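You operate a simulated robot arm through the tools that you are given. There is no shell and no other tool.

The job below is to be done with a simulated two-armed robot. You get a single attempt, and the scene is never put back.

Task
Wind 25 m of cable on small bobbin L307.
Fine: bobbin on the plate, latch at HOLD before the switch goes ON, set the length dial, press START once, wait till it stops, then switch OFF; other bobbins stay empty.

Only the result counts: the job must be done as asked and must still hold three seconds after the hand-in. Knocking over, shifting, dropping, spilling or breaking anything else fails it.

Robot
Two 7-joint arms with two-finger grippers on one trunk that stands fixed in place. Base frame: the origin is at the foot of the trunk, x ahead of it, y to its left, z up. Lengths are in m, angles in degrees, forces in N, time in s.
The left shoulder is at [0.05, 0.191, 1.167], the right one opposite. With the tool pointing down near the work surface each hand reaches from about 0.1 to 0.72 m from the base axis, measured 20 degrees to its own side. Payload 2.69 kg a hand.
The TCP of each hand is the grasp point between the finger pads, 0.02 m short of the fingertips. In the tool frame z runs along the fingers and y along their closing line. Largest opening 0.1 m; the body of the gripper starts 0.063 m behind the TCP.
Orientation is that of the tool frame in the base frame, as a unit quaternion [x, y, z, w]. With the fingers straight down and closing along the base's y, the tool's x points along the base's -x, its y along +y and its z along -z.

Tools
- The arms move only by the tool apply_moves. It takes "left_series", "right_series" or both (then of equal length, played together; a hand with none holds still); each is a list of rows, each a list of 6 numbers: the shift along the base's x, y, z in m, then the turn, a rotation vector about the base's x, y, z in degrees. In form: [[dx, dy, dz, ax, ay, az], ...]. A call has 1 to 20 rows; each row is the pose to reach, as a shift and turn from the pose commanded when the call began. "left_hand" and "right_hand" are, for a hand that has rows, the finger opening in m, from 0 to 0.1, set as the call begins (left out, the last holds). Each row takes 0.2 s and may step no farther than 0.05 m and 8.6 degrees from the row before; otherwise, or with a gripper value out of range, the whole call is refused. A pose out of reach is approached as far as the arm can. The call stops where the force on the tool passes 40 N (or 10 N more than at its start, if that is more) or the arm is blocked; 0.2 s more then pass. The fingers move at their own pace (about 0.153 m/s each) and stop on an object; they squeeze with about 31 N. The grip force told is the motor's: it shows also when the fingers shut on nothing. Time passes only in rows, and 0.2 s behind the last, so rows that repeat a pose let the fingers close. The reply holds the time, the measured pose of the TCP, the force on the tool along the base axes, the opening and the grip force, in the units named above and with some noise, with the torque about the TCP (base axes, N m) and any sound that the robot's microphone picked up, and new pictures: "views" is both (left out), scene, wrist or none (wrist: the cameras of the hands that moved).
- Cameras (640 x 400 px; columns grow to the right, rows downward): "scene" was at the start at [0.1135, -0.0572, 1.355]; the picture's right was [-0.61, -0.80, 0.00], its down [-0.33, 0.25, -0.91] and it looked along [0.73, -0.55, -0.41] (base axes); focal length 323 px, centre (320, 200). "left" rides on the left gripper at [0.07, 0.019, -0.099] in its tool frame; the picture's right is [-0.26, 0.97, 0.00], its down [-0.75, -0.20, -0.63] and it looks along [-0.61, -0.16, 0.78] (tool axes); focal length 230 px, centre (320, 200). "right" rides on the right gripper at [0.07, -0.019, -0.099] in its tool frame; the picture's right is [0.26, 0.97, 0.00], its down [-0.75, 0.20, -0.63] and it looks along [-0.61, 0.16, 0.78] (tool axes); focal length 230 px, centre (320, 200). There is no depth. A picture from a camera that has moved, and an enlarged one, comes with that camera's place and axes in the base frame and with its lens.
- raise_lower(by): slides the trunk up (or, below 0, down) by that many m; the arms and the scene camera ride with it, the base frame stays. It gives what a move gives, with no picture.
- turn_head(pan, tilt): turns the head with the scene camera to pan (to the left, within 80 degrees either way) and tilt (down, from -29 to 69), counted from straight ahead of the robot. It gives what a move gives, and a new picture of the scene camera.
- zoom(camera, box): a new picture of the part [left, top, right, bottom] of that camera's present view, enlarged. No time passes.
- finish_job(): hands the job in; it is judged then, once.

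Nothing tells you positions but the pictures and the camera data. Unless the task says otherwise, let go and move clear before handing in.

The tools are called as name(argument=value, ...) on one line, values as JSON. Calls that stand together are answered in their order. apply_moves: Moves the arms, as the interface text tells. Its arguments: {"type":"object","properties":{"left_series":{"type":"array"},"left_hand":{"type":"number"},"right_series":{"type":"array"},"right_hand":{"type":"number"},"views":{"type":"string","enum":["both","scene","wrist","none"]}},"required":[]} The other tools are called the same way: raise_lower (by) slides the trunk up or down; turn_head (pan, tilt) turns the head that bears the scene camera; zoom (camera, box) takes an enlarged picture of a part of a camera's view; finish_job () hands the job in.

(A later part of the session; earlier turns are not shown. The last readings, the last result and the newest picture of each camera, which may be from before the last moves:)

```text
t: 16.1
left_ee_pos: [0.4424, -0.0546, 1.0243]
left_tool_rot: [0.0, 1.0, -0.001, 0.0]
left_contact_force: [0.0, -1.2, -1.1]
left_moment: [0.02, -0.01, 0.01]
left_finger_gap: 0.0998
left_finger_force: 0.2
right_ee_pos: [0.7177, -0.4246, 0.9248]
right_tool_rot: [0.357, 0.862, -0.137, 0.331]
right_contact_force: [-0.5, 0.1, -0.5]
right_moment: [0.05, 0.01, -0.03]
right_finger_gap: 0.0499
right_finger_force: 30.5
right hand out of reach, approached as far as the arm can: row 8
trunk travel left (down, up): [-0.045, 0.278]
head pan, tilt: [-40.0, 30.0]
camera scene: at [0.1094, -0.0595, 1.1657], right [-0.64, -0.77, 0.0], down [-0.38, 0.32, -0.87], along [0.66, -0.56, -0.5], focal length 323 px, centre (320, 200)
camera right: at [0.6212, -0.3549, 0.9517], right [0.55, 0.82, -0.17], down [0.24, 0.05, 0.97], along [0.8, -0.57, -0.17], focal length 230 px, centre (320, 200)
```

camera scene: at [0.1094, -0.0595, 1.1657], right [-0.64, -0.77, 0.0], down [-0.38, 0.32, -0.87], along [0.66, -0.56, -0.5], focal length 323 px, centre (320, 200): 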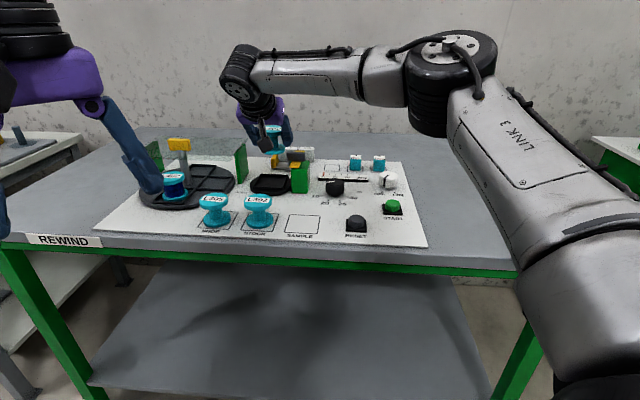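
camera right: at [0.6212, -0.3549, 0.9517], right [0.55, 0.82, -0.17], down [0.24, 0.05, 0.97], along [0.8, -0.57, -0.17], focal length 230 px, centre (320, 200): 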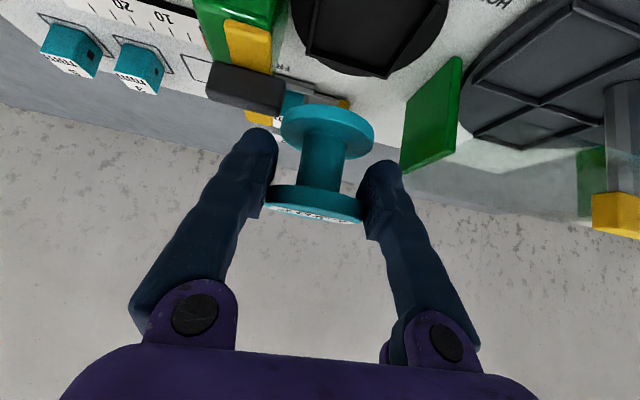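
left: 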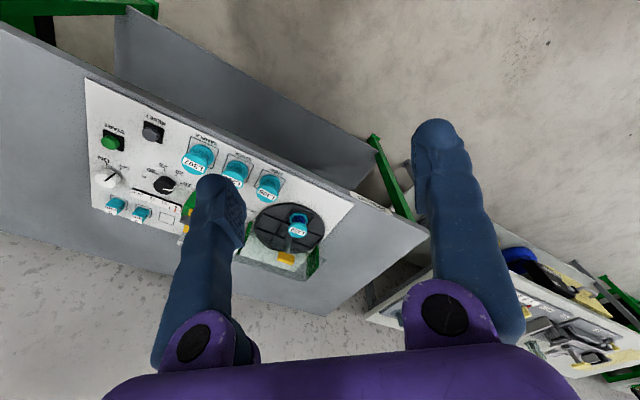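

The bobbin is held and near the reach limit. I'll test going a little further outward and lower, still above the plate.

apply_moves(right_series=[[0.007, -0.001, -0.01, 0, 0, 0], [0.014, -0.002, -0.02, 0, 0, 0], [0.021, -0.004, -0.03, 0, 0, 0]])

```text
t: 16.9
left_ee_pos: [0.4403, -0.0515, 1.0262]
left_tool_rot: [0.0, 1.0, -0.002, 0.001]
left_contact_force: [1.2, 0.2, 0.6]
left_moment: [0.0, 0.02, 0.0]
left_finger_gap: 0.1
left_finger_force: 0.1
right_ee_pos: [0.7179, -0.4305, 0.9023]
right_tool_rot: [0.355, 0.862, -0.134, 0.336]
right_contact_force: [2.9, 13.6, 14.8]
right_moment: [-0.01, 0.08, -0.16]
right_finger_gap: 0.0497
right_finger_force: 31.0
right hand out of reach, approached as far as the arm can: row 1, 2, 3
trunk travel left (down, up): [-0.045, 0.278]
head pan, tilt: [-40.0, 30.0]
camera scene: at [0.1082, -0.0573, 1.1663], right [-0.64, -0.77, 0.0], down [-0.38, 0.32, -0.87], along [0.66, -0.56, -0.5], focal length 323 px, centre (320, 200)
camera right: at [0.6218, -0.3606, 0.9286], right [0.54, 0.82, -0.17], down [0.23, 0.05, 0.97], along [0.81, -0.57, -0.16], focal length 230 px, centre (320, 200)
```

scene: 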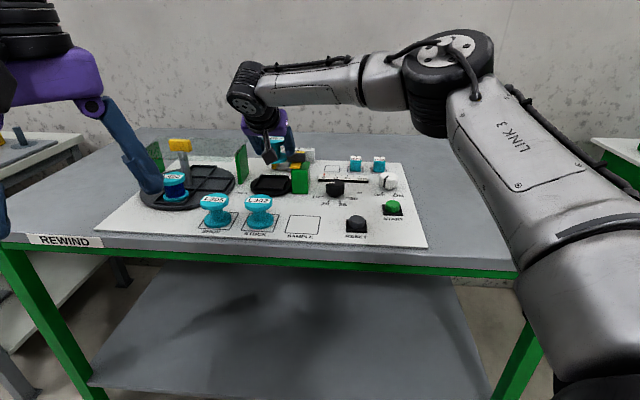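
right: 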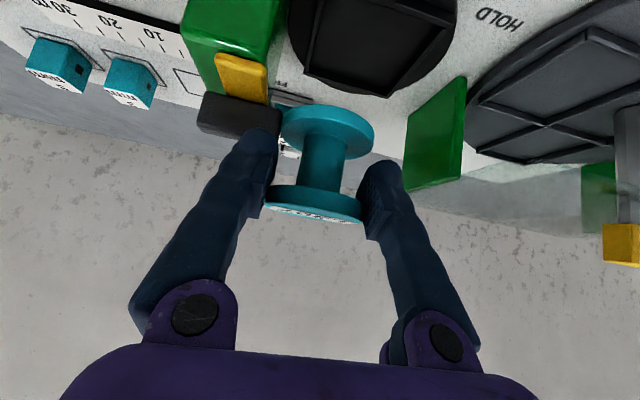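

The force shows my finger touched the latch's grey grip. I'll back off upward right away.

apply_moves(right_series=[[0.0, 0.006, 0.02, 0, 0, 0], [0.0, 0.01, 0.04, 0, 0, 0], [0.0, 0.012, 0.05, 0, 0, 0]])

zoom(camera="right", box=[180, 0, 480, 200])

zoom(camera="scene", box=[230, 110, 330, 210])

```text
t: 17.7
left_ee_pos: [0.4412, -0.0544, 1.0239]
left_tool_rot: [-0.001, 1.0, 0.0, 0.0]
left_contact_force: [1.0, 0.5, 0.0]
left_moment: [0.02, -0.03, 0.01]
left_finger_gap: 0.1
left_finger_force: 0.0
right_ee_pos: [0.7174, -0.4243, 0.9482]
right_tool_rot: [0.357, 0.863, -0.137, 0.331]
right_contact_force: [0.4, 0.0, 0.0]
right_moment: [0.01, 0.01, 0.02]
right_finger_gap: 0.0498
right_finger_force: 31.4
trunk travel left (down, up): [-0.045, 0.278]
head pan, tilt: [-40.0, 30.0]
camera scene: at [0.1091, -0.0593, 1.1657], right [-0.64, -0.77, 0.0], down [-0.38, 0.32, -0.87], along [0.66, -0.56, -0.5], focal length 323 px, centre (320, 200)
camera right: at [0.6204, -0.3538, 0.9749], right [0.55, 0.82, -0.17], down [0.24, 0.05, 0.97], along [0.8, -0.57, -0.17], focal length 230 px, centre (320, 200)
```

scene: 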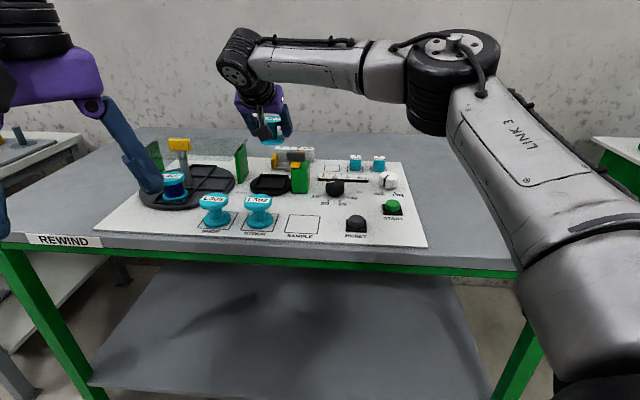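
right: 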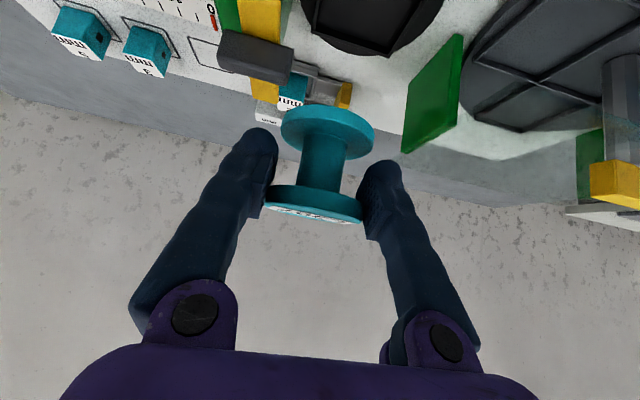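

```text
2.00 times, centred on (330, 100) of right
camera zoom: at [0.6204, -0.3538, 0.9749], right [0.55, 0.82, -0.17], down [0.24, 0.05, 0.97], along [0.8, -0.57, -0.17], focal length 460 px, centre (300, 400)
```

zoom: 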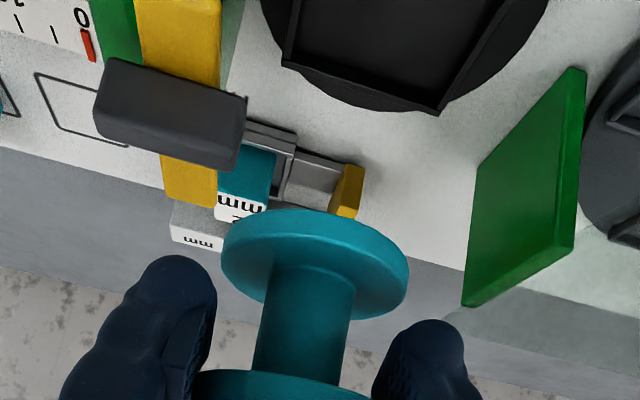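

```text
4.00 times, centred on (280, 160) of scene
camera zoom: at [0.1091, -0.0593, 1.1657], right [-0.64, -0.77, 0.0], down [-0.38, 0.32, -0.87], along [0.66, -0.56, -0.5], focal length 1293 px, centre (480, 360)
```

zoom: 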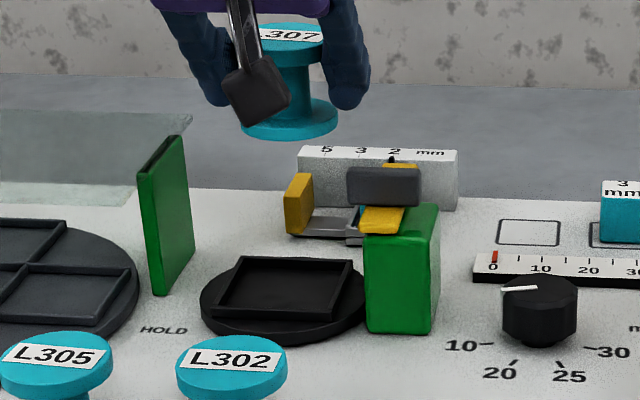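

The latch looks unharmed and L307 is still firmly held. The plate centre is confirmed at about (0.742,-0.428), so I need about 25 mm more reach. I'll test whether a higher trunk helps.

raise_lower(by=0.08)

apply_moves(right_series=[[0.0, 0.0, -0.03, 0, 0, 0], [0.0, 0.0, -0.06, 0, 0, 0], [0.008, -0.001, -0.085, 0, 0, 0], [0.016, -0.002, -0.085, 0, 0, 0], [0.025, -0.004, -0.085, 0, 0, 0], [0.025, -0.004, -0.085, 0, 0, 0]], views="none")

```text
t: 18.8
left_ee_pos: [0.4422, -0.0549, 1.1039]
left_tool_rot: [0.0, 1.0, -0.001, 0.0]
left_contact_force: [0.6, -0.3, 0.7]
left_moment: [0.03, 0.03, 0.0]
left_finger_gap: 0.1
left_finger_force: 0.1
right_ee_pos: [0.7163, -0.4234, 1.0266]
right_tool_rot: [0.357, 0.862, -0.137, 0.332]
right_contact_force: [0.0, 0.8, -1.0]
right_moment: [-0.02, 0.01, -0.01]
right_finger_gap: 0.0498
right_finger_force: 30.8
trunk travel left (down, up): [-0.125, 0.198]
head pan, tilt: [-40.0, 30.0]
```

```text
t: 20.2
left_ee_pos: [0.4406, -0.0544, 1.1056]
left_tool_rot: [0.0, 1.0, 0.0, 0.0]
left_contact_force: [0.7, -0.1, -0.4]
left_moment: [0.01, 0.03, 0.03]
left_finger_gap: 0.1001
left_finger_force: 0.0
right_ee_pos: [0.7119, -0.4343, 0.9491]
right_tool_rot: [0.356, 0.863, -0.137, 0.331]
right_contact_force: [-0.3, 0.9, -0.7]
right_moment: [0.0, -0.01, 0.02]
right_finger_gap: 0.0499
right_finger_force: 30.3
right hand out of reach, approached as far as the arm can: row 2, 3, 4, 5, 6
trunk travel left (down, up): [-0.125, 0.198]
head pan, tilt: [-40.0, 30.0]
```

A higher trunk does not help; the limit seems to come from wrist yaw, since the elbow isn't straight. I'll turn the hand toward the radial direction, extend over the plate at a safe height, then try turning back.

apply_moves(right_series=[[-0.01, 0.005, 0.0, 0, 0, 6.5], [-0.01, 0.005, 0.0, 0, 0, 13], [-0.01, 0.005, 0.0, 0, 0, 19.5], [-0.01, 0.005, 0.0, 0, 0, 26], [0.01, 0.005, 0.0, 0, 0, 26], [0.03, 0.006, 0.0, 0, 0, 26], [0.03, 0.006, 0.0, 0, 0, 26]])

```text
t: 21.8
left_ee_pos: [0.4405, -0.054, 1.1045]
left_tool_rot: [0.0, 1.0, 0.0, 0.0]
left_contact_force: [-0.5, 0.2, 0.1]
left_moment: [0.0, -0.01, 0.0]
left_finger_gap: 0.1002
left_finger_force: 0.1
right_ee_pos: [0.7427, -0.4298, 0.95]
right_tool_rot: [0.153, 0.921, -0.059, 0.354]
right_contact_force: [0.3, 0.4, -1.9]
right_moment: [0.0, -0.01, 0.01]
right_finger_gap: 0.0499
right_finger_force: 31.3
trunk travel left (down, up): [-0.125, 0.198]
head pan, tilt: [-40.0, 30.0]
camera scene: at [0.1093, -0.0593, 1.2457], right [-0.64, -0.77, 0.0], down [-0.38, 0.32, -0.87], along [0.66, -0.56, -0.5], focal length 323 px, centre (320, 200)
camera right: at [0.6253, -0.4096, 0.9764], right [0.13, 0.98, -0.17], down [0.19, 0.15, 0.97], along [0.97, -0.16, -0.17], focal length 230 px, centre (320, 200)
```

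scene: 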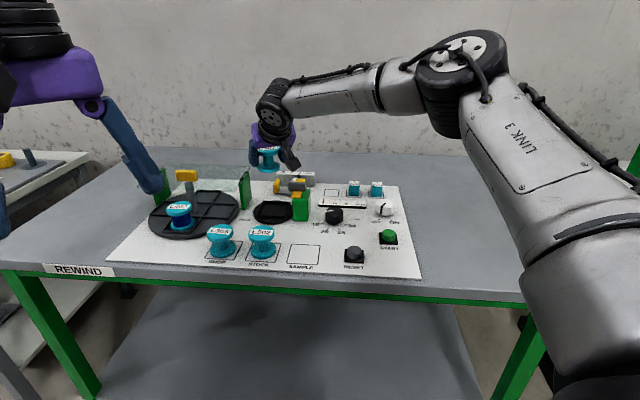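
right: 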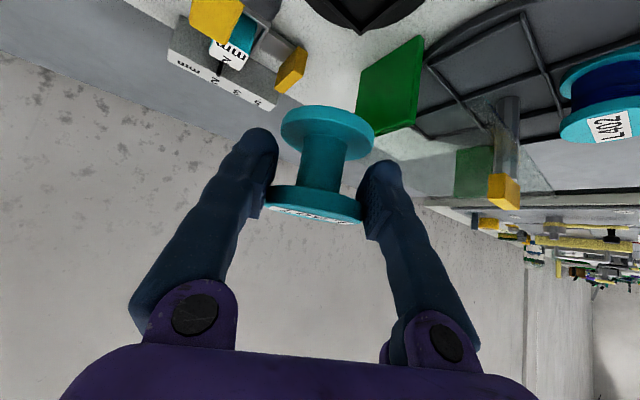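

Reached the spot over the plate centre. Now I'll try yawing back step by step, to see how far it stays reachable.

apply_moves(right_series=[[0, 0, 0, 0, 0, -5], [0, 0, 0, 0, 0, -10], [0, 0, 0, 0, 0, -15], [0, 0, 0, 0, 0, -20], [0, 0, 0, 0, 0, -26], [0, 0, 0, 0, 0, -26]], views="scene")

```text
t: 23.2
left_ee_pos: [0.4411, -0.0551, 1.1046]
left_tool_rot: [0.0, 1.0, -0.001, 0.0]
left_contact_force: [-0.4, 0.2, 0.8]
left_moment: [-0.02, 0.03, -0.01]
left_finger_gap: 0.1003
left_finger_force: 0.1
right_ee_pos: [0.7145, -0.4385, 0.9551]
right_tool_rot: [0.358, 0.862, -0.137, 0.331]
right_contact_force: [-0.7, -0.5, -0.9]
right_moment: [-0.03, -0.01, 0.0]
right_finger_gap: 0.0498
right_finger_force: 31.2
right hand out of reach, approached as far as the arm can: row 3, 4, 5, 6
trunk travel left (down, up): [-0.125, 0.198]
head pan, tilt: [-40.0, 30.0]
camera scene: at [0.1095, -0.0594, 1.2457], right [-0.64, -0.77, 0.0], down [-0.38, 0.32, -0.87], along [0.66, -0.56, -0.5], focal length 323 px, centre (320, 200)
```

scene: 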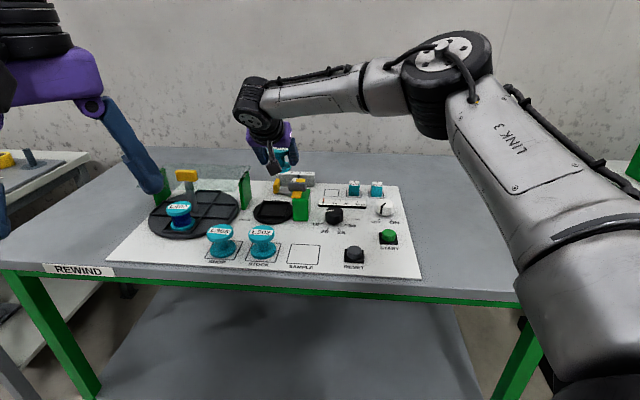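

Yaw to about −29° stays reachable. I'll use −28°, rise, then lower the trunk again to be level with the plate work.

apply_moves(right_series=[[-0.005, 0.004, 0.02, 0, 0, 6], [-0.005, 0.008, 0.04, 0, 0, 12], [0.0, 0.01, 0.06, 0, 0, 17], [0.015, 0.012, 0.08, 0, 0, 17], [0.03, 0.013, 0.08, 0, 0, 17], [0.03, 0.013, 0.08, 0, 0, 17]], views="none")

raise_lower(by=-0.1)

apply_moves(right_series=[[0, 0, 0, 0, 0, 0]], views="both")

```text
t: 24.6
left_ee_pos: [0.4427, -0.054, 1.1034]
left_tool_rot: [0.0, 1.0, -0.001, 0.001]
left_contact_force: [-0.7, 0.4, -0.1]
left_moment: [0.01, 0.01, 0.0]
left_finger_gap: 0.0998
left_finger_force: 0.1
right_ee_pos: [0.7432, -0.4245, 1.0351]
right_tool_rot: [0.226, 0.906, -0.086, 0.347]
right_contact_force: [0.6, -0.1, -0.9]
right_moment: [-0.04, 0.01, 0.01]
right_finger_gap: 0.0498
right_finger_force: 31.2
trunk travel left (down, up): [-0.125, 0.198]
head pan, tilt: [-40.0, 30.0]
```

```text
t: 26.0
left_ee_pos: [0.4419, -0.0546, 1.0045]
left_tool_rot: [0.0, 1.0, 0.0, 0.0]
left_contact_force: [-1.1, 0.2, 0.2]
left_moment: [0.01, -0.03, -0.01]
left_finger_gap: 0.1003
left_finger_force: 0.1
right_ee_pos: [0.7427, -0.4249, 0.9357]
right_tool_rot: [0.227, 0.905, -0.088, 0.348]
right_contact_force: [0.6, 0.3, 0.7]
right_moment: [-0.03, 0.01, 0.0]
right_finger_gap: 0.0494
right_finger_force: 31.7
trunk travel left (down, up): [-0.025, 0.298]
head pan, tilt: [-40.0, 30.0]
```

```text
t: 26.4
left_ee_pos: [0.4417, -0.054, 1.004]
left_tool_rot: [0.0, 1.0, -0.001, 0.0]
left_contact_force: [0.0, -0.1, -0.3]
left_moment: [-0.03, -0.01, 0.01]
left_finger_gap: 0.1001
left_finger_force: 0.0
right_ee_pos: [0.7428, -0.4249, 0.9344]
right_tool_rot: [0.225, 0.906, -0.087, 0.348]
right_contact_force: [0.2, 0.3, -0.7]
right_moment: [0.02, -0.01, -0.02]
right_finger_gap: 0.0495
right_finger_force: 31.7
trunk travel left (down, up): [-0.025, 0.298]
head pan, tilt: [-40.0, 30.0]
camera scene: at [0.1094, -0.0593, 1.1457], right [-0.64, -0.77, 0.0], down [-0.38, 0.32, -0.87], along [0.66, -0.56, -0.5], focal length 323 px, centre (320, 200)
camera right: at [0.6312, -0.3857, 0.9613], right [0.28, 0.94, -0.17], down [0.21, 0.11, 0.97], along [0.93, -0.31, -0.17], focal length 230 px, centre (320, 200)
```

scene: 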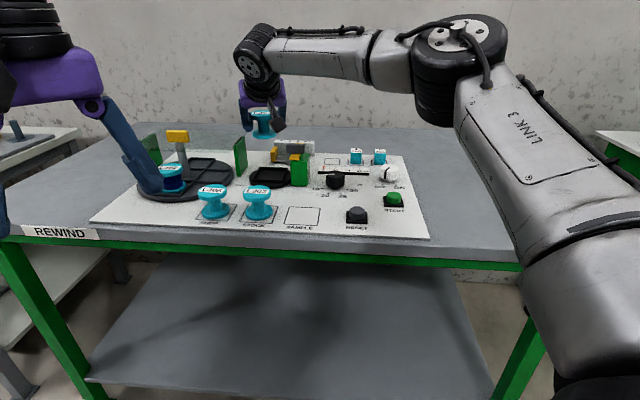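
right: 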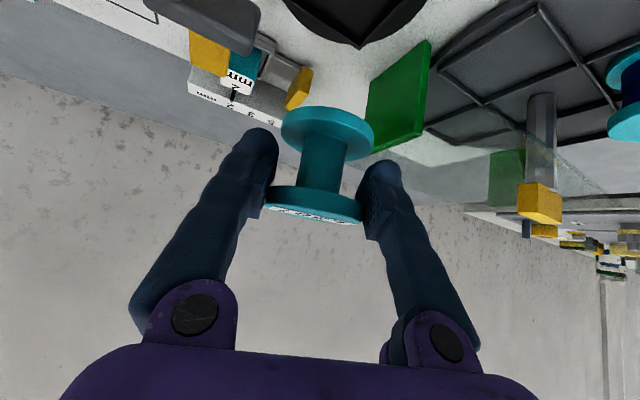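

zoom(camera="right", box=[130, 0, 450, 200])

zoom(camera="scene", box=[225, 90, 325, 200])

```text
2.00 times, centred on (290, 100) of right
camera zoom: at [0.6312, -0.3857, 0.9613], right [0.28, 0.94, -0.17], down [0.21, 0.11, 0.97], along [0.93, -0.31, -0.17], focal length 460 px, centre (380, 400)
```

zoom: 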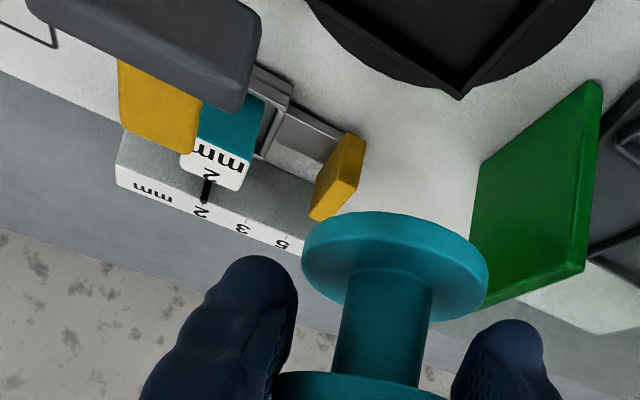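

```text
3.64 times, centred on (275, 145) of scene
camera zoom: at [0.1094, -0.0593, 1.1457], right [-0.64, -0.77, 0.0], down [-0.38, 0.32, -0.87], along [0.66, -0.56, -0.5], focal length 1176 px, centre (484, 400)
```

zoom: 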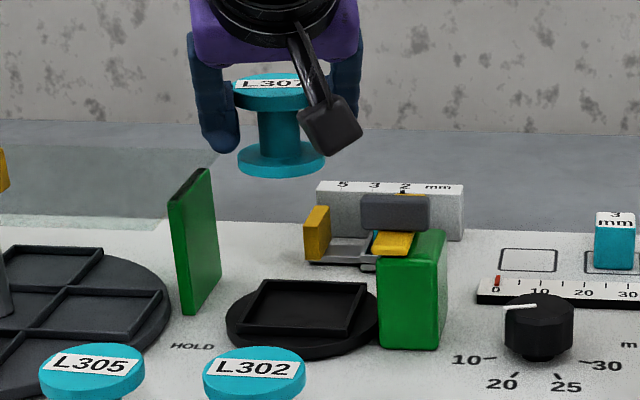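

The plate centre is again (0.741,-0.428), with the bobbin held a few mm to its left (away from the latch), which I want. I'll descend to hover just above the pocket.

apply_moves(right_series=[[0.002, -0.001, -0.02, 0, 0, 0], [0.002, -0.001, -0.035, 0, 0, 0], [0.002, -0.001, -0.05, 0, 0, 0], [0.002, -0.001, -0.065, 0, 0, 0], [0.002, -0.001, -0.078, 0, 0, 0], [0.002, -0.001, -0.085, 0, 0, 0]])

zoom(camera="scene", box=[225, 110, 325, 210])

zoom(camera="right", box=[200, 60, 440, 240])

```text
t: 27.8
left_ee_pos: [0.4428, -0.0542, 1.0041]
left_tool_rot: [0.001, 1.0, 0.0, 0.0]
left_contact_force: [0.9, 0.7, 0.2]
left_moment: [-0.01, 0.01, 0.0]
left_finger_gap: 0.1002
left_finger_force: 0.1
right_ee_pos: [0.7441, -0.4265, 0.849]
right_tool_rot: [0.226, 0.906, -0.085, 0.347]
right_contact_force: [0.0, 1.0, -0.7]
right_moment: [0.0, 0.03, 0.0]
right_finger_gap: 0.0496
right_finger_force: 31.0
trunk travel left (down, up): [-0.025, 0.298]
head pan, tilt: [-40.0, 30.0]
camera scene: at [0.1095, -0.0594, 1.1457], right [-0.64, -0.77, 0.0], down [-0.38, 0.32, -0.87], along [0.66, -0.56, -0.5], focal length 323 px, centre (320, 200)
camera right: at [0.6311, -0.3878, 0.8764], right [0.28, 0.94, -0.17], down [0.21, 0.11, 0.97], along [0.93, -0.31, -0.17], focal length 230 px, centre (320, 200)
```

scene: 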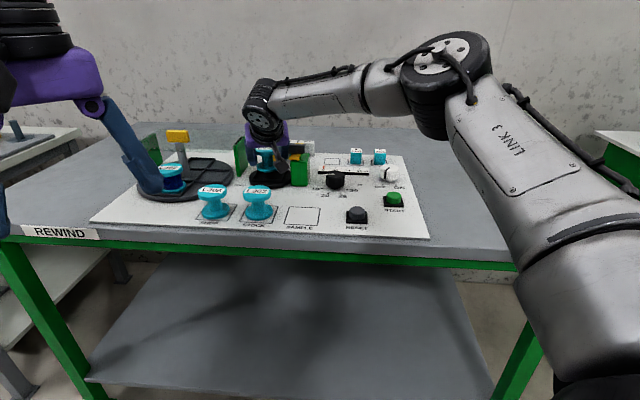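
right: 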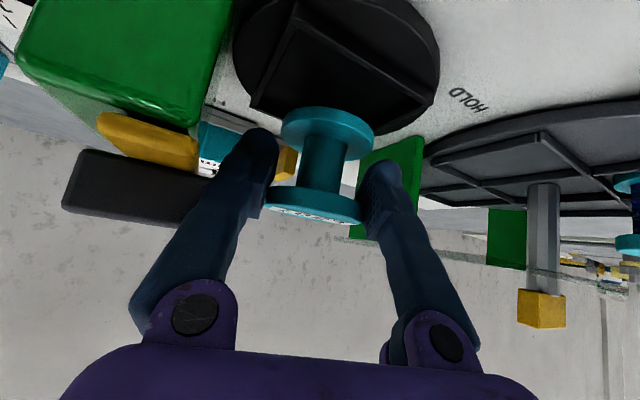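

```text
4.00 times, centred on (275, 160) of scene
camera zoom: at [0.1095, -0.0594, 1.1457], right [-0.64, -0.77, 0.0], down [-0.38, 0.32, -0.87], along [0.66, -0.56, -0.5], focal length 1293 px, centre (500, 360)
```

zoom: 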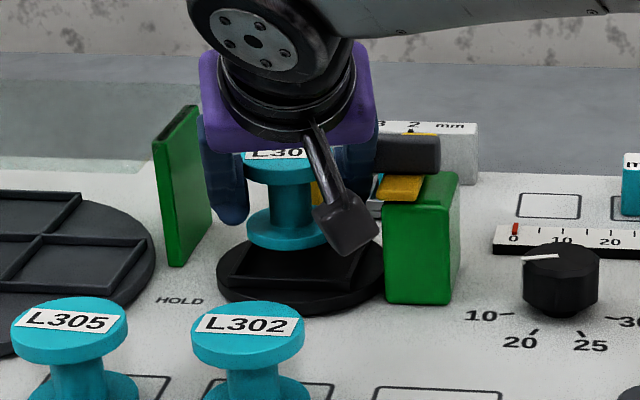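

```text
2.22 times, centred on (320, 150) of right
camera zoom: at [0.6311, -0.3878, 0.8764], right [0.28, 0.94, -0.17], down [0.21, 0.11, 0.97], along [0.93, -0.31, -0.17], focal length 511 px, centre (320, 311)
```

zoom: 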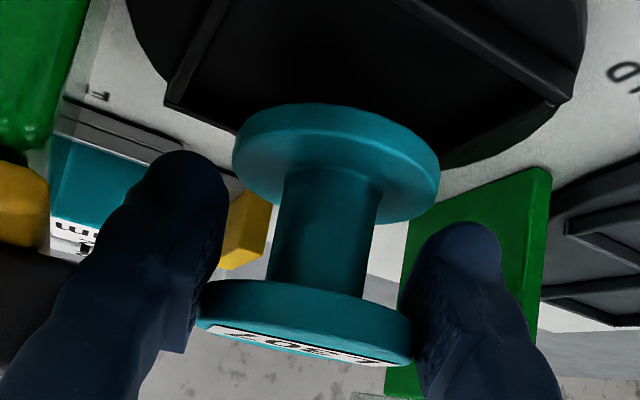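

zoom(camera="scene", box=[245, 140, 305, 195])

```text
7.27 times, centred on (275, 168) of scene
camera zoom: at [0.1095, -0.0594, 1.1457], right [-0.64, -0.77, 0.0], down [-0.38, 0.32, -0.87], along [0.66, -0.56, -0.5], focal length 2351 px, centre (647, 436)
```

zoom: 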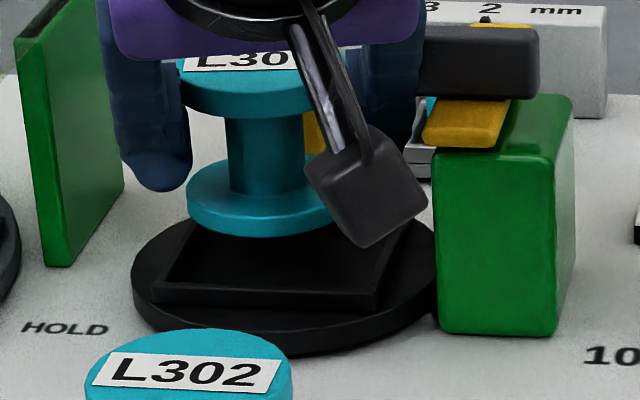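

No contact yet. Both views suggest the bobbin would land about 10 mm too far back, so I'll pull it back 10 mm along the hand's direction and check again.

apply_moves(right_series=[[-0.003, 0.0016, 0, 0, 0, 0], [-0.006, 0.0032, 0, 0, 0, 0], [-0.0088, 0.0047, 0, 0, 0, 0], [-0.0088, 0.0047, 0, 0, 0, 0]], views="wrist")

zoom(camera="scene", box=[245, 140, 305, 195])

zoom(camera="right", box=[200, 0, 440, 180])

```text
t: 28.8
left_ee_pos: [0.4416, -0.0543, 1.0047]
left_tool_rot: [0.0, 1.0, 0.0, 0.0]
left_contact_force: [0.2, 0.4, -0.7]
left_moment: [0.02, -0.01, 0.02]
left_finger_gap: 0.0998
left_finger_force: 0.1
right_ee_pos: [0.7381, -0.421, 0.8493]
right_tool_rot: [0.226, 0.906, -0.087, 0.348]
right_contact_force: [0.0, -0.3, 0.8]
right_moment: [0.01, -0.01, -0.01]
right_finger_gap: 0.0497
right_finger_force: 30.4
trunk travel left (down, up): [-0.025, 0.298]
head pan, tilt: [-40.0, 30.0]
camera right: at [0.6241, -0.382, 0.8763], right [0.28, 0.94, -0.17], down [0.21, 0.11, 0.97], along [0.93, -0.31, -0.17], focal length 230 px, centre (320, 200)
```

right: 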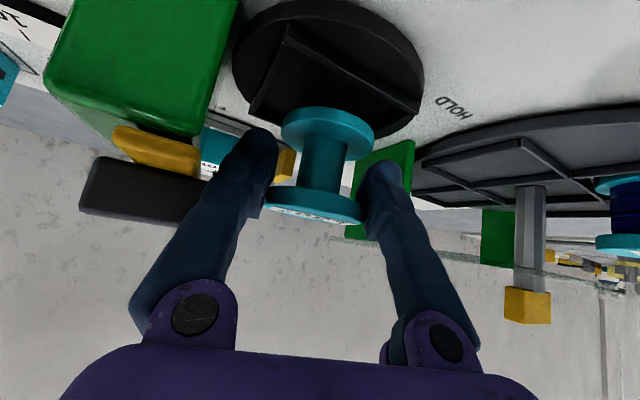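

```text
7.27 times, centred on (275, 168) of scene
camera zoom: at [0.1094, -0.0594, 1.1457], right [-0.64, -0.77, 0.0], down [-0.38, 0.32, -0.87], along [0.66, -0.56, -0.5], focal length 2351 px, centre (647, 436)
```

zoom: 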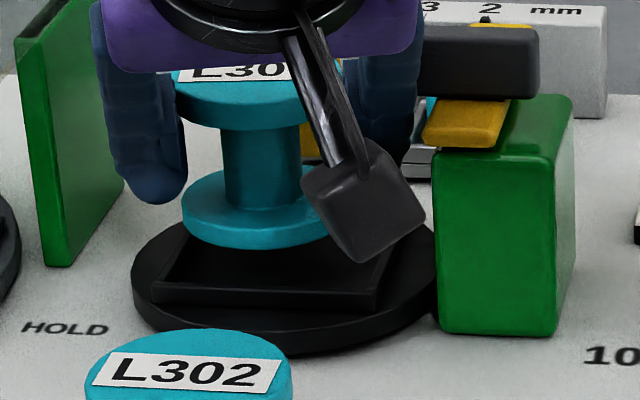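

```text
2.22 times, centred on (320, 90) of right
camera zoom: at [0.6241, -0.382, 0.8763], right [0.28, 0.94, -0.17], down [0.21, 0.11, 0.97], along [0.93, -0.31, -0.17], focal length 511 px, centre (320, 444)
```

zoom: 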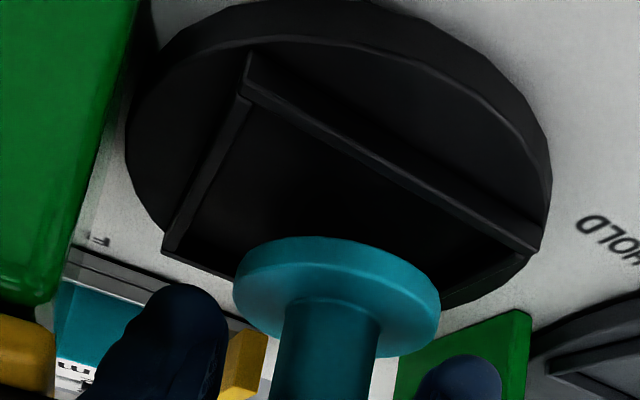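

Now both views place the bobbin within the pocket, slightly left. I'll nudge 2.5 mm right and lower slowly, watching the force.

apply_moves(right_series=[[-0.0018, -0.0018, -0.002, 0, 0, 0], [-0.0018, -0.0018, -0.005, 0, 0, 0], [-0.0018, -0.0018, -0.008, 0, 0, 0], [-0.0018, -0.0018, -0.01, 0, 0, 0]], views="wrist")

zoom(camera="scene", box=[245, 140, 305, 195])

zoom(camera="right", box=[200, 0, 440, 180])

```text
t: 29.8
left_ee_pos: [0.4413, -0.0545, 1.0039]
left_tool_rot: [0.0, 1.0, 0.0, -0.001]
left_contact_force: [-0.3, 0.4, -0.5]
left_moment: [0.02, 0.02, 0.0]
left_finger_gap: 0.1
left_finger_force: 0.2
right_ee_pos: [0.7349, -0.4225, 0.8391]
right_tool_rot: [0.226, 0.906, -0.086, 0.348]
right_contact_force: [0.0, 0.2, -0.7]
right_moment: [-0.01, 0.0, -0.01]
right_finger_gap: 0.0501
right_finger_force: 31.0
trunk travel left (down, up): [-0.025, 0.298]
head pan, tilt: [-40.0, 30.0]
camera right: at [0.622, -0.3842, 0.8657], right [0.28, 0.94, -0.17], down [0.21, 0.11, 0.97], along [0.93, -0.31, -0.17], focal length 230 px, centre (320, 200)
```

right: 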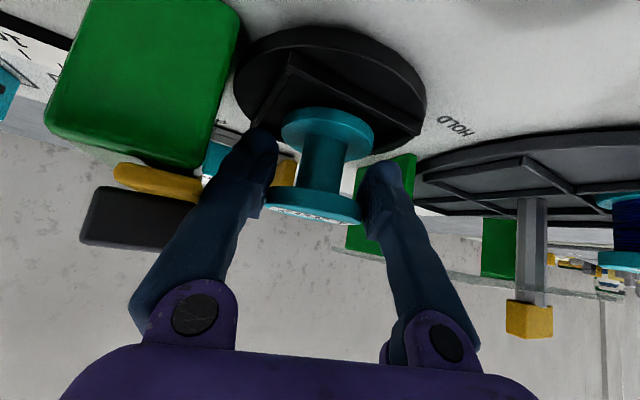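

```text
7.27 times, centred on (275, 168) of scene
camera zoom: at [0.1094, -0.0594, 1.1457], right [-0.64, -0.77, 0.0], down [-0.38, 0.32, -0.87], along [0.66, -0.56, -0.5], focal length 2351 px, centre (647, 436)
```

zoom: 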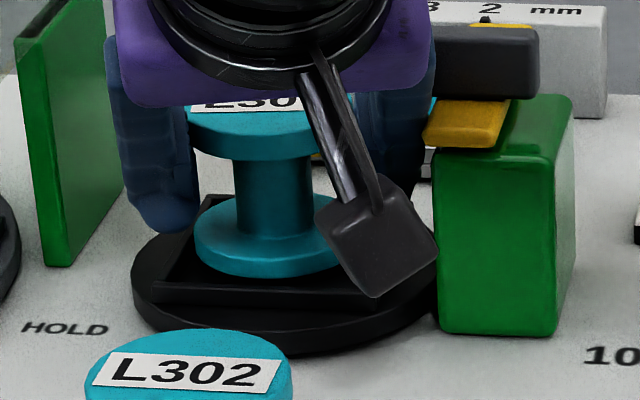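

```text
2.22 times, centred on (320, 90) of right
camera zoom: at [0.622, -0.3842, 0.8657], right [0.28, 0.94, -0.17], down [0.21, 0.11, 0.97], along [0.93, -0.31, -0.17], focal length 511 px, centre (320, 444)
```

zoom: 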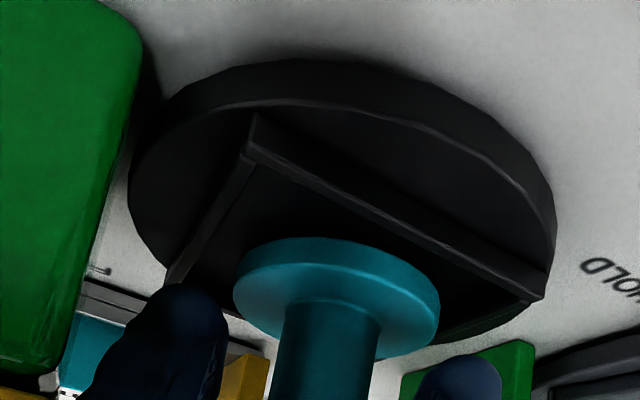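

Both views now agree that it's centred in the pocket within a few mm. Lowering the last millimetres.

apply_moves(right_series=[[0, 0, -0.002, 0, 0, 0], [0, 0, -0.004, 0, 0, 0], [0, 0, -0.0055, 0, 0, 0]], views="none")

zoom(camera="scene", box=[245, 140, 305, 195])

zoom(camera="right", box=[200, 30, 440, 240])

```text
t: 30.6
left_ee_pos: [0.4425, -0.0538, 1.0044]
left_tool_rot: [-0.001, 1.0, 0.0, 0.0]
left_contact_force: [0.4, 0.9, 0.6]
left_moment: [0.02, 0.03, 0.02]
left_finger_gap: 0.0999
left_finger_force: 0.0
right_ee_pos: [0.7356, -0.4223, 0.8376]
right_tool_rot: [0.226, 0.905, -0.088, 0.35]
right_contact_force: [0.6, -0.9, 4.7]
right_moment: [-0.1, 0.1, -0.01]
right_finger_gap: 0.0502
right_finger_force: 31.0
trunk travel left (down, up): [-0.025, 0.298]
head pan, tilt: [-40.0, 30.0]
```

```text
7.27 times, centred on (275, 168) of scene
camera zoom: at [0.1089, -0.0591, 1.1459], right [-0.64, -0.77, 0.0], down [-0.38, 0.32, -0.87], along [0.66, -0.56, -0.5], focal length 2351 px, centre (647, 436)
```

zoom: 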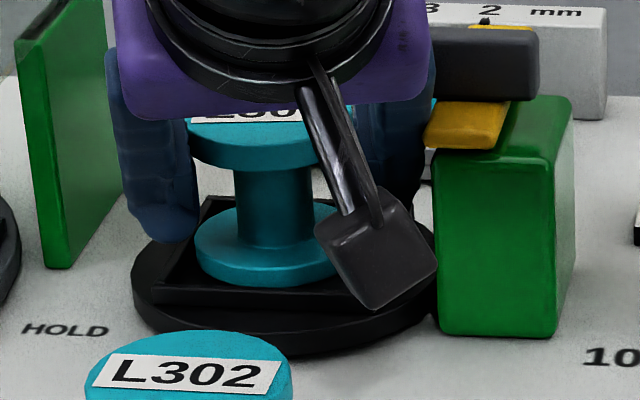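

```text
1.90 times, centred on (320, 135) of right
camera zoom: at [0.6227, -0.3843, 0.8621], right [0.28, 0.94, -0.17], down [0.21, 0.11, 0.97], along [0.93, -0.31, -0.17], focal length 438 px, centre (320, 324)
```

zoom: 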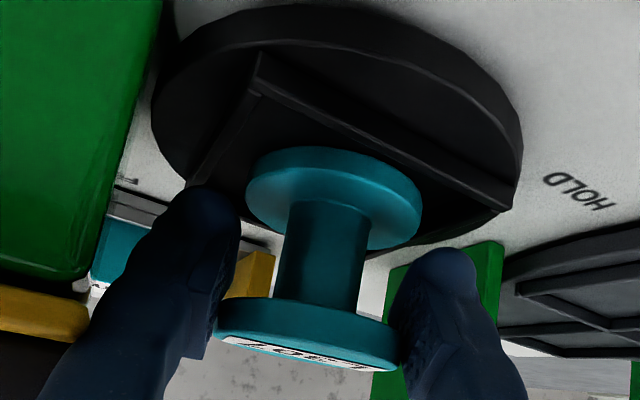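

zoom(camera="scene", box=[255, 165, 290, 192])

zoom(camera="right", box=[270, 40, 400, 180])

zoom(camera="scene", box=[135, 145, 235, 210])

```text
14.81 times, centred on (272, 178) of scene
camera zoom: at [0.1089, -0.0591, 1.1459], right [-0.64, -0.77, 0.0], down [-0.38, 0.32, -0.87], along [0.66, -0.56, -0.5], focal length 4790 px, centre (1024, 518)
```

zoom: 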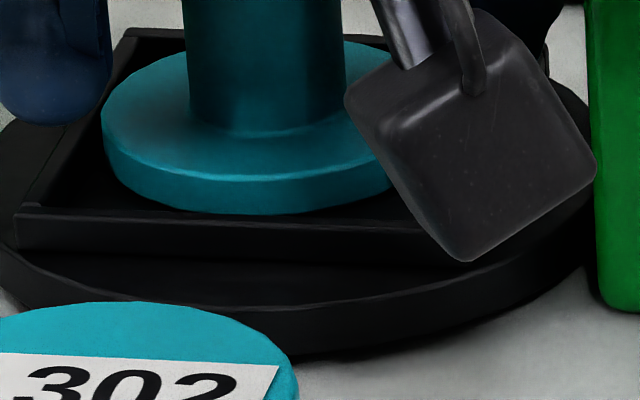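

```text
2.86 times, centred on (335, 110) of right
camera zoom: at [0.6227, -0.3843, 0.8621], right [0.28, 0.94, -0.17], down [0.21, 0.11, 0.97], along [0.93, -0.31, -0.17], focal length 657 px, centre (277, 457)
```

zoom: 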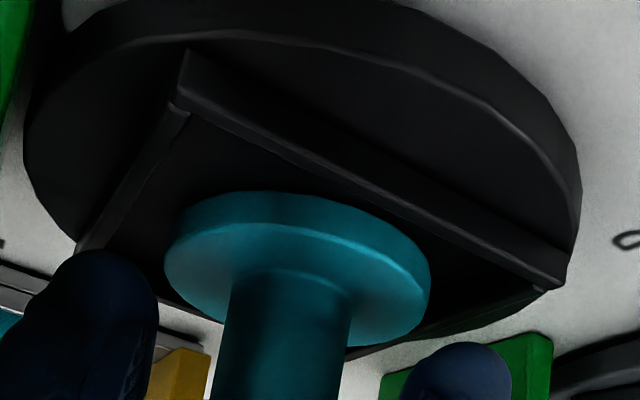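

```text
6.15 times, centred on (185, 178) of scene
camera zoom: at [0.1089, -0.0591, 1.1459], right [-0.64, -0.77, 0.0], down [-0.38, 0.32, -0.87], along [0.66, -0.56, -0.5], focal length 1990 px, centre (1151, 338)
```

zoom: 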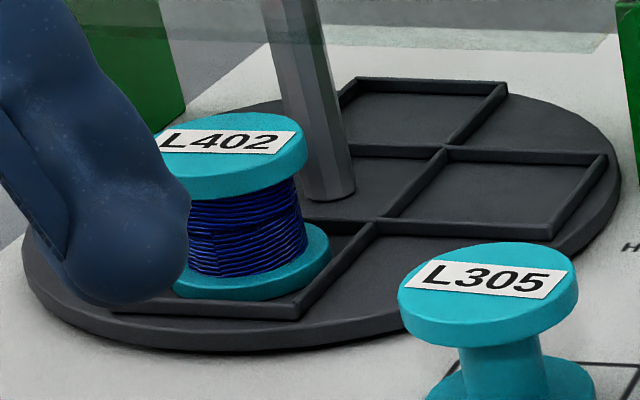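

Contact is felt at about 13 mm above the panel. I want to know whether it's on the pocket floor or on the rim, so I'll feel gently sideways with a light preload.

apply_moves(right_series=[[0, 0, 0.002, 0, 0, 0], [0.0014, 0.0014, 0.002, 0, 0, 0], [0.0028, 0.0028, 0.002, 0, 0, 0], [0.0042, 0.0042, 0.002, 0, 0, 0]], views="none")

```text
t: 31.6
left_ee_pos: [0.4402, -0.0541, 1.0034]
left_tool_rot: [0.0, 1.0, 0.0, 0.001]
left_contact_force: [0.4, 0.0, -0.2]
left_moment: [-0.04, 0.01, -0.01]
left_finger_gap: 0.1001
left_finger_force: 0.0
right_ee_pos: [0.7366, -0.4233, 0.8358]
right_tool_rot: [0.228, 0.906, -0.089, 0.347]
right_contact_force: [-17.6, -11.8, 1.3]
right_moment: [-0.38, 0.55, -0.08]
right_finger_gap: 0.0502
right_finger_force: 30.7
trunk travel left (down, up): [-0.025, 0.298]
head pan, tilt: [-40.0, 30.0]
```

Pushing left met the pocket's left wall, so the bobbin's base is inside the rim. I'll move back right to centre, and lower until the floor is felt.

apply_moves(right_series=[[-0.002, -0.002, 0.0, 0, 0, 0], [-0.0042, -0.0042, 0.0, 0, 0, 0], [-0.0065, -0.0065, 0.0, 0, 0, 0], [-0.0065, -0.0065, -0.002, 0, 0, 0], [-0.0065, -0.0065, -0.004, 0, 0, 0]], views="none")

zoom(camera="scene", box=[255, 165, 290, 192])

zoom(camera="right", box=[270, 40, 400, 180])

```text
t: 32.8
left_ee_pos: [0.4423, -0.0529, 1.0036]
left_tool_rot: [-0.001, 1.0, -0.001, 0.001]
left_contact_force: [0.0, 1.1, 0.5]
left_moment: [0.04, -0.01, 0.01]
left_finger_gap: 0.1
left_finger_force: 0.0
right_ee_pos: [0.7342, -0.4237, 0.836]
right_tool_rot: [0.226, 0.905, -0.086, 0.35]
right_contact_force: [2.6, 3.6, 8.3]
right_moment: [-0.11, 0.12, -0.01]
right_finger_gap: 0.0502
right_finger_force: 31.2
trunk travel left (down, up): [-0.025, 0.298]
head pan, tilt: [-40.0, 30.0]
```

```text
14.81 times, centred on (272, 178) of scene
camera zoom: at [0.1087, -0.0585, 1.146], right [-0.64, -0.77, 0.0], down [-0.38, 0.32, -0.87], along [0.66, -0.56, -0.5], focal length 4790 px, centre (1024, 518)
```

zoom: 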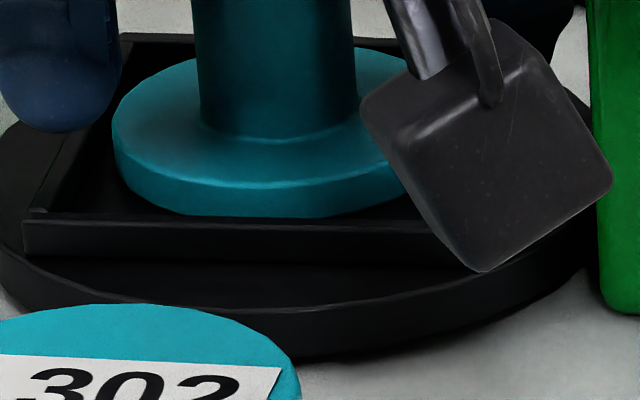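

```text
2.86 times, centred on (335, 110) of right
camera zoom: at [0.6203, -0.3848, 0.8616], right [0.28, 0.94, -0.17], down [0.21, 0.11, 0.97], along [0.94, -0.31, -0.16], focal length 657 px, centre (277, 457)
```

zoom: 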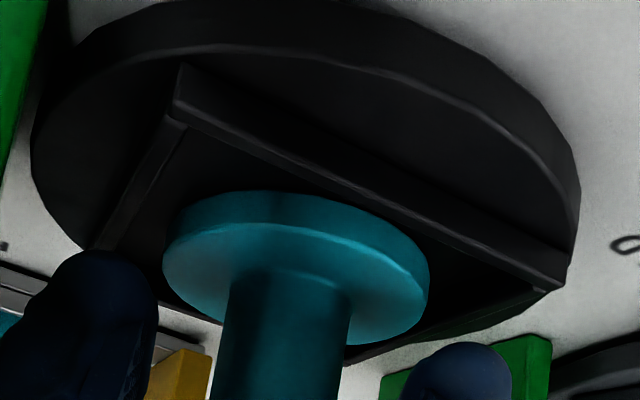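

The bobbin is on the pocket floor, and the right finger just touches the latch grip. I'll ease left 2 mm, take off the preload, then open only slightly.

apply_moves(right_series=[[0.001, 0.001, 0.002, 0, 0, 0], [0.0023, 0.0023, 0.0035, 0, 0, 0], [0.0023, 0.0023, 0.0035, 0, 0, 0]], views="none")

```text
t: 33.6
left_ee_pos: [0.4414, -0.0545, 1.0042]
left_tool_rot: [0.0, 1.0, 0.0, 0.001]
left_contact_force: [0.1, 0.8, 0.3]
left_moment: [0.0, 0.01, -0.03]
left_finger_gap: 0.0999
left_finger_force: 0.0
right_ee_pos: [0.7339, -0.4238, 0.8338]
right_tool_rot: [0.226, 0.905, -0.088, 0.35]
right_contact_force: [-1.5, -1.3, 6.7]
right_moment: [0.01, -0.07, -0.06]
right_finger_gap: 0.0504
right_finger_force: 30.9
trunk travel left (down, up): [-0.025, 0.298]
head pan, tilt: [-40.0, 30.0]
```

apply_moves(right_series=[[0, 0, 0, 0, 0, 0]], views="wrist")

zoom(camera="scene", box=[255, 165, 290, 192])

zoom(camera="scene", box=[265, 140, 315, 185])

zoom(camera="right", box=[270, 40, 400, 180])

```text
t: 34.0
left_ee_pos: [0.4406, -0.055, 1.0042]
left_tool_rot: [0.001, 1.0, 0.0, 0.001]
left_contact_force: [-0.1, -0.3, -0.2]
left_moment: [-0.01, 0.0, -0.01]
left_finger_gap: 0.1
left_finger_force: 0.1
right_ee_pos: [0.7337, -0.4238, 0.8353]
right_tool_rot: [0.226, 0.906, -0.087, 0.349]
right_contact_force: [-1.9, -1.7, 5.8]
right_moment: [-0.01, -0.06, -0.03]
right_finger_gap: 0.0501
right_finger_force: 31.0
trunk travel left (down, up): [-0.025, 0.298]
head pan, tilt: [-40.0, 30.0]
camera right: at [0.6216, -0.3837, 0.8622], right [0.28, 0.94, -0.17], down [0.21, 0.11, 0.97], along [0.93, -0.31, -0.17], focal length 230 px, centre (320, 200)
```

right: 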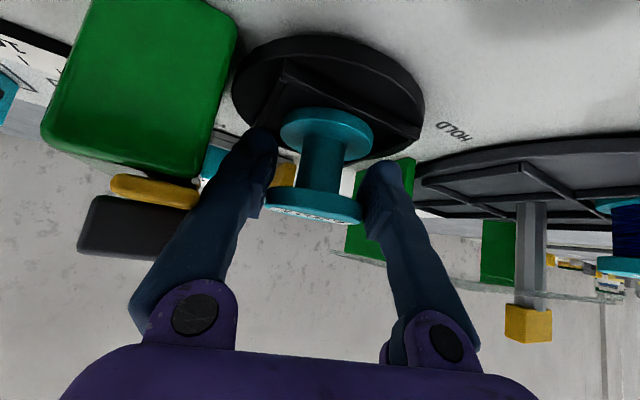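

```text
14.81 times, centred on (272, 178) of scene
camera zoom: at [0.1087, -0.0591, 1.1458], right [-0.64, -0.77, 0.0], down [-0.38, 0.32, -0.87], along [0.66, -0.56, -0.5], focal length 4790 px, centre (1024, 518)
```

zoom: 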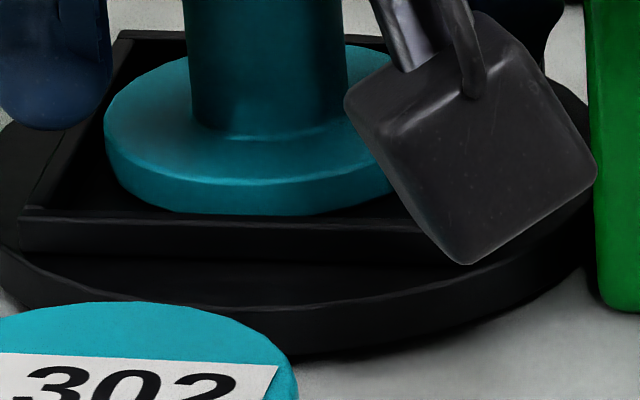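

```text
8.89 times, centred on (290, 162) of scene
camera zoom: at [0.1087, -0.0591, 1.1458], right [-0.64, -0.77, 0.0], down [-0.38, 0.32, -0.87], along [0.66, -0.56, -0.5], focal length 2874 px, centre (587, 533)
```

zoom: 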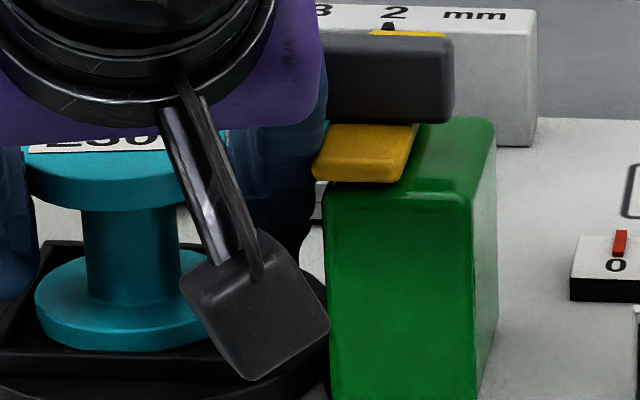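

```text
2.86 times, centred on (335, 110) of right
camera zoom: at [0.6216, -0.3837, 0.8622], right [0.28, 0.94, -0.17], down [0.21, 0.11, 0.97], along [0.93, -0.31, -0.17], focal length 657 px, centre (277, 457)
```

zoom: 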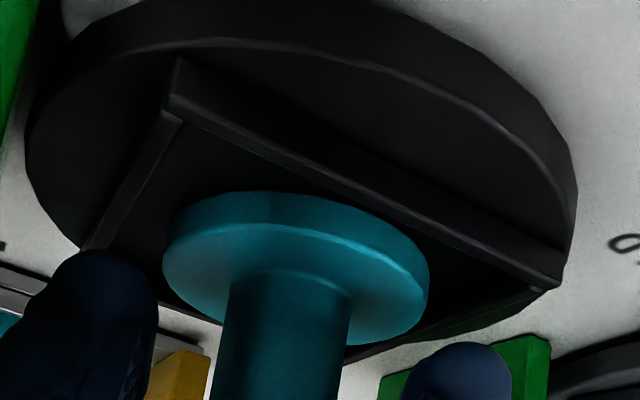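

zoom(camera="scene", box=[255, 172, 279, 187])

zoom(camera="right", box=[300, 60, 380, 130])

```text
16.00 times, centred on (267, 180) of scene
camera zoom: at [0.1087, -0.0591, 1.1458], right [-0.64, -0.77, 0.0], down [-0.38, 0.32, -0.87], along [0.66, -0.56, -0.5], focal length 5173 px, centre (1168, 528)
```

zoom: 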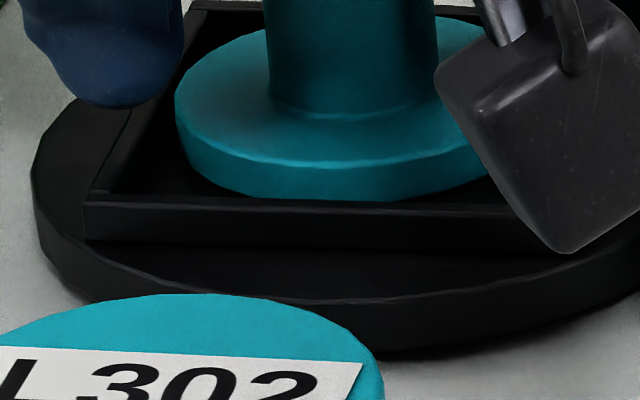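

```text
5.71 times, centred on (340, 95) of right
camera zoom: at [0.6216, -0.3837, 0.8622], right [0.28, 0.94, -0.17], down [0.21, 0.11, 0.97], along [0.93, -0.31, -0.17], focal length 1315 px, centre (206, 800)
```

zoom: 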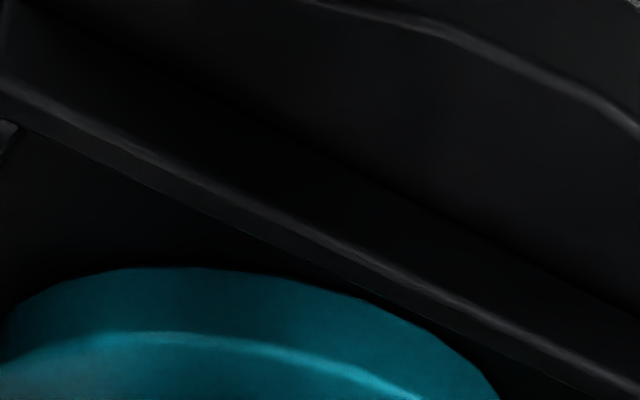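

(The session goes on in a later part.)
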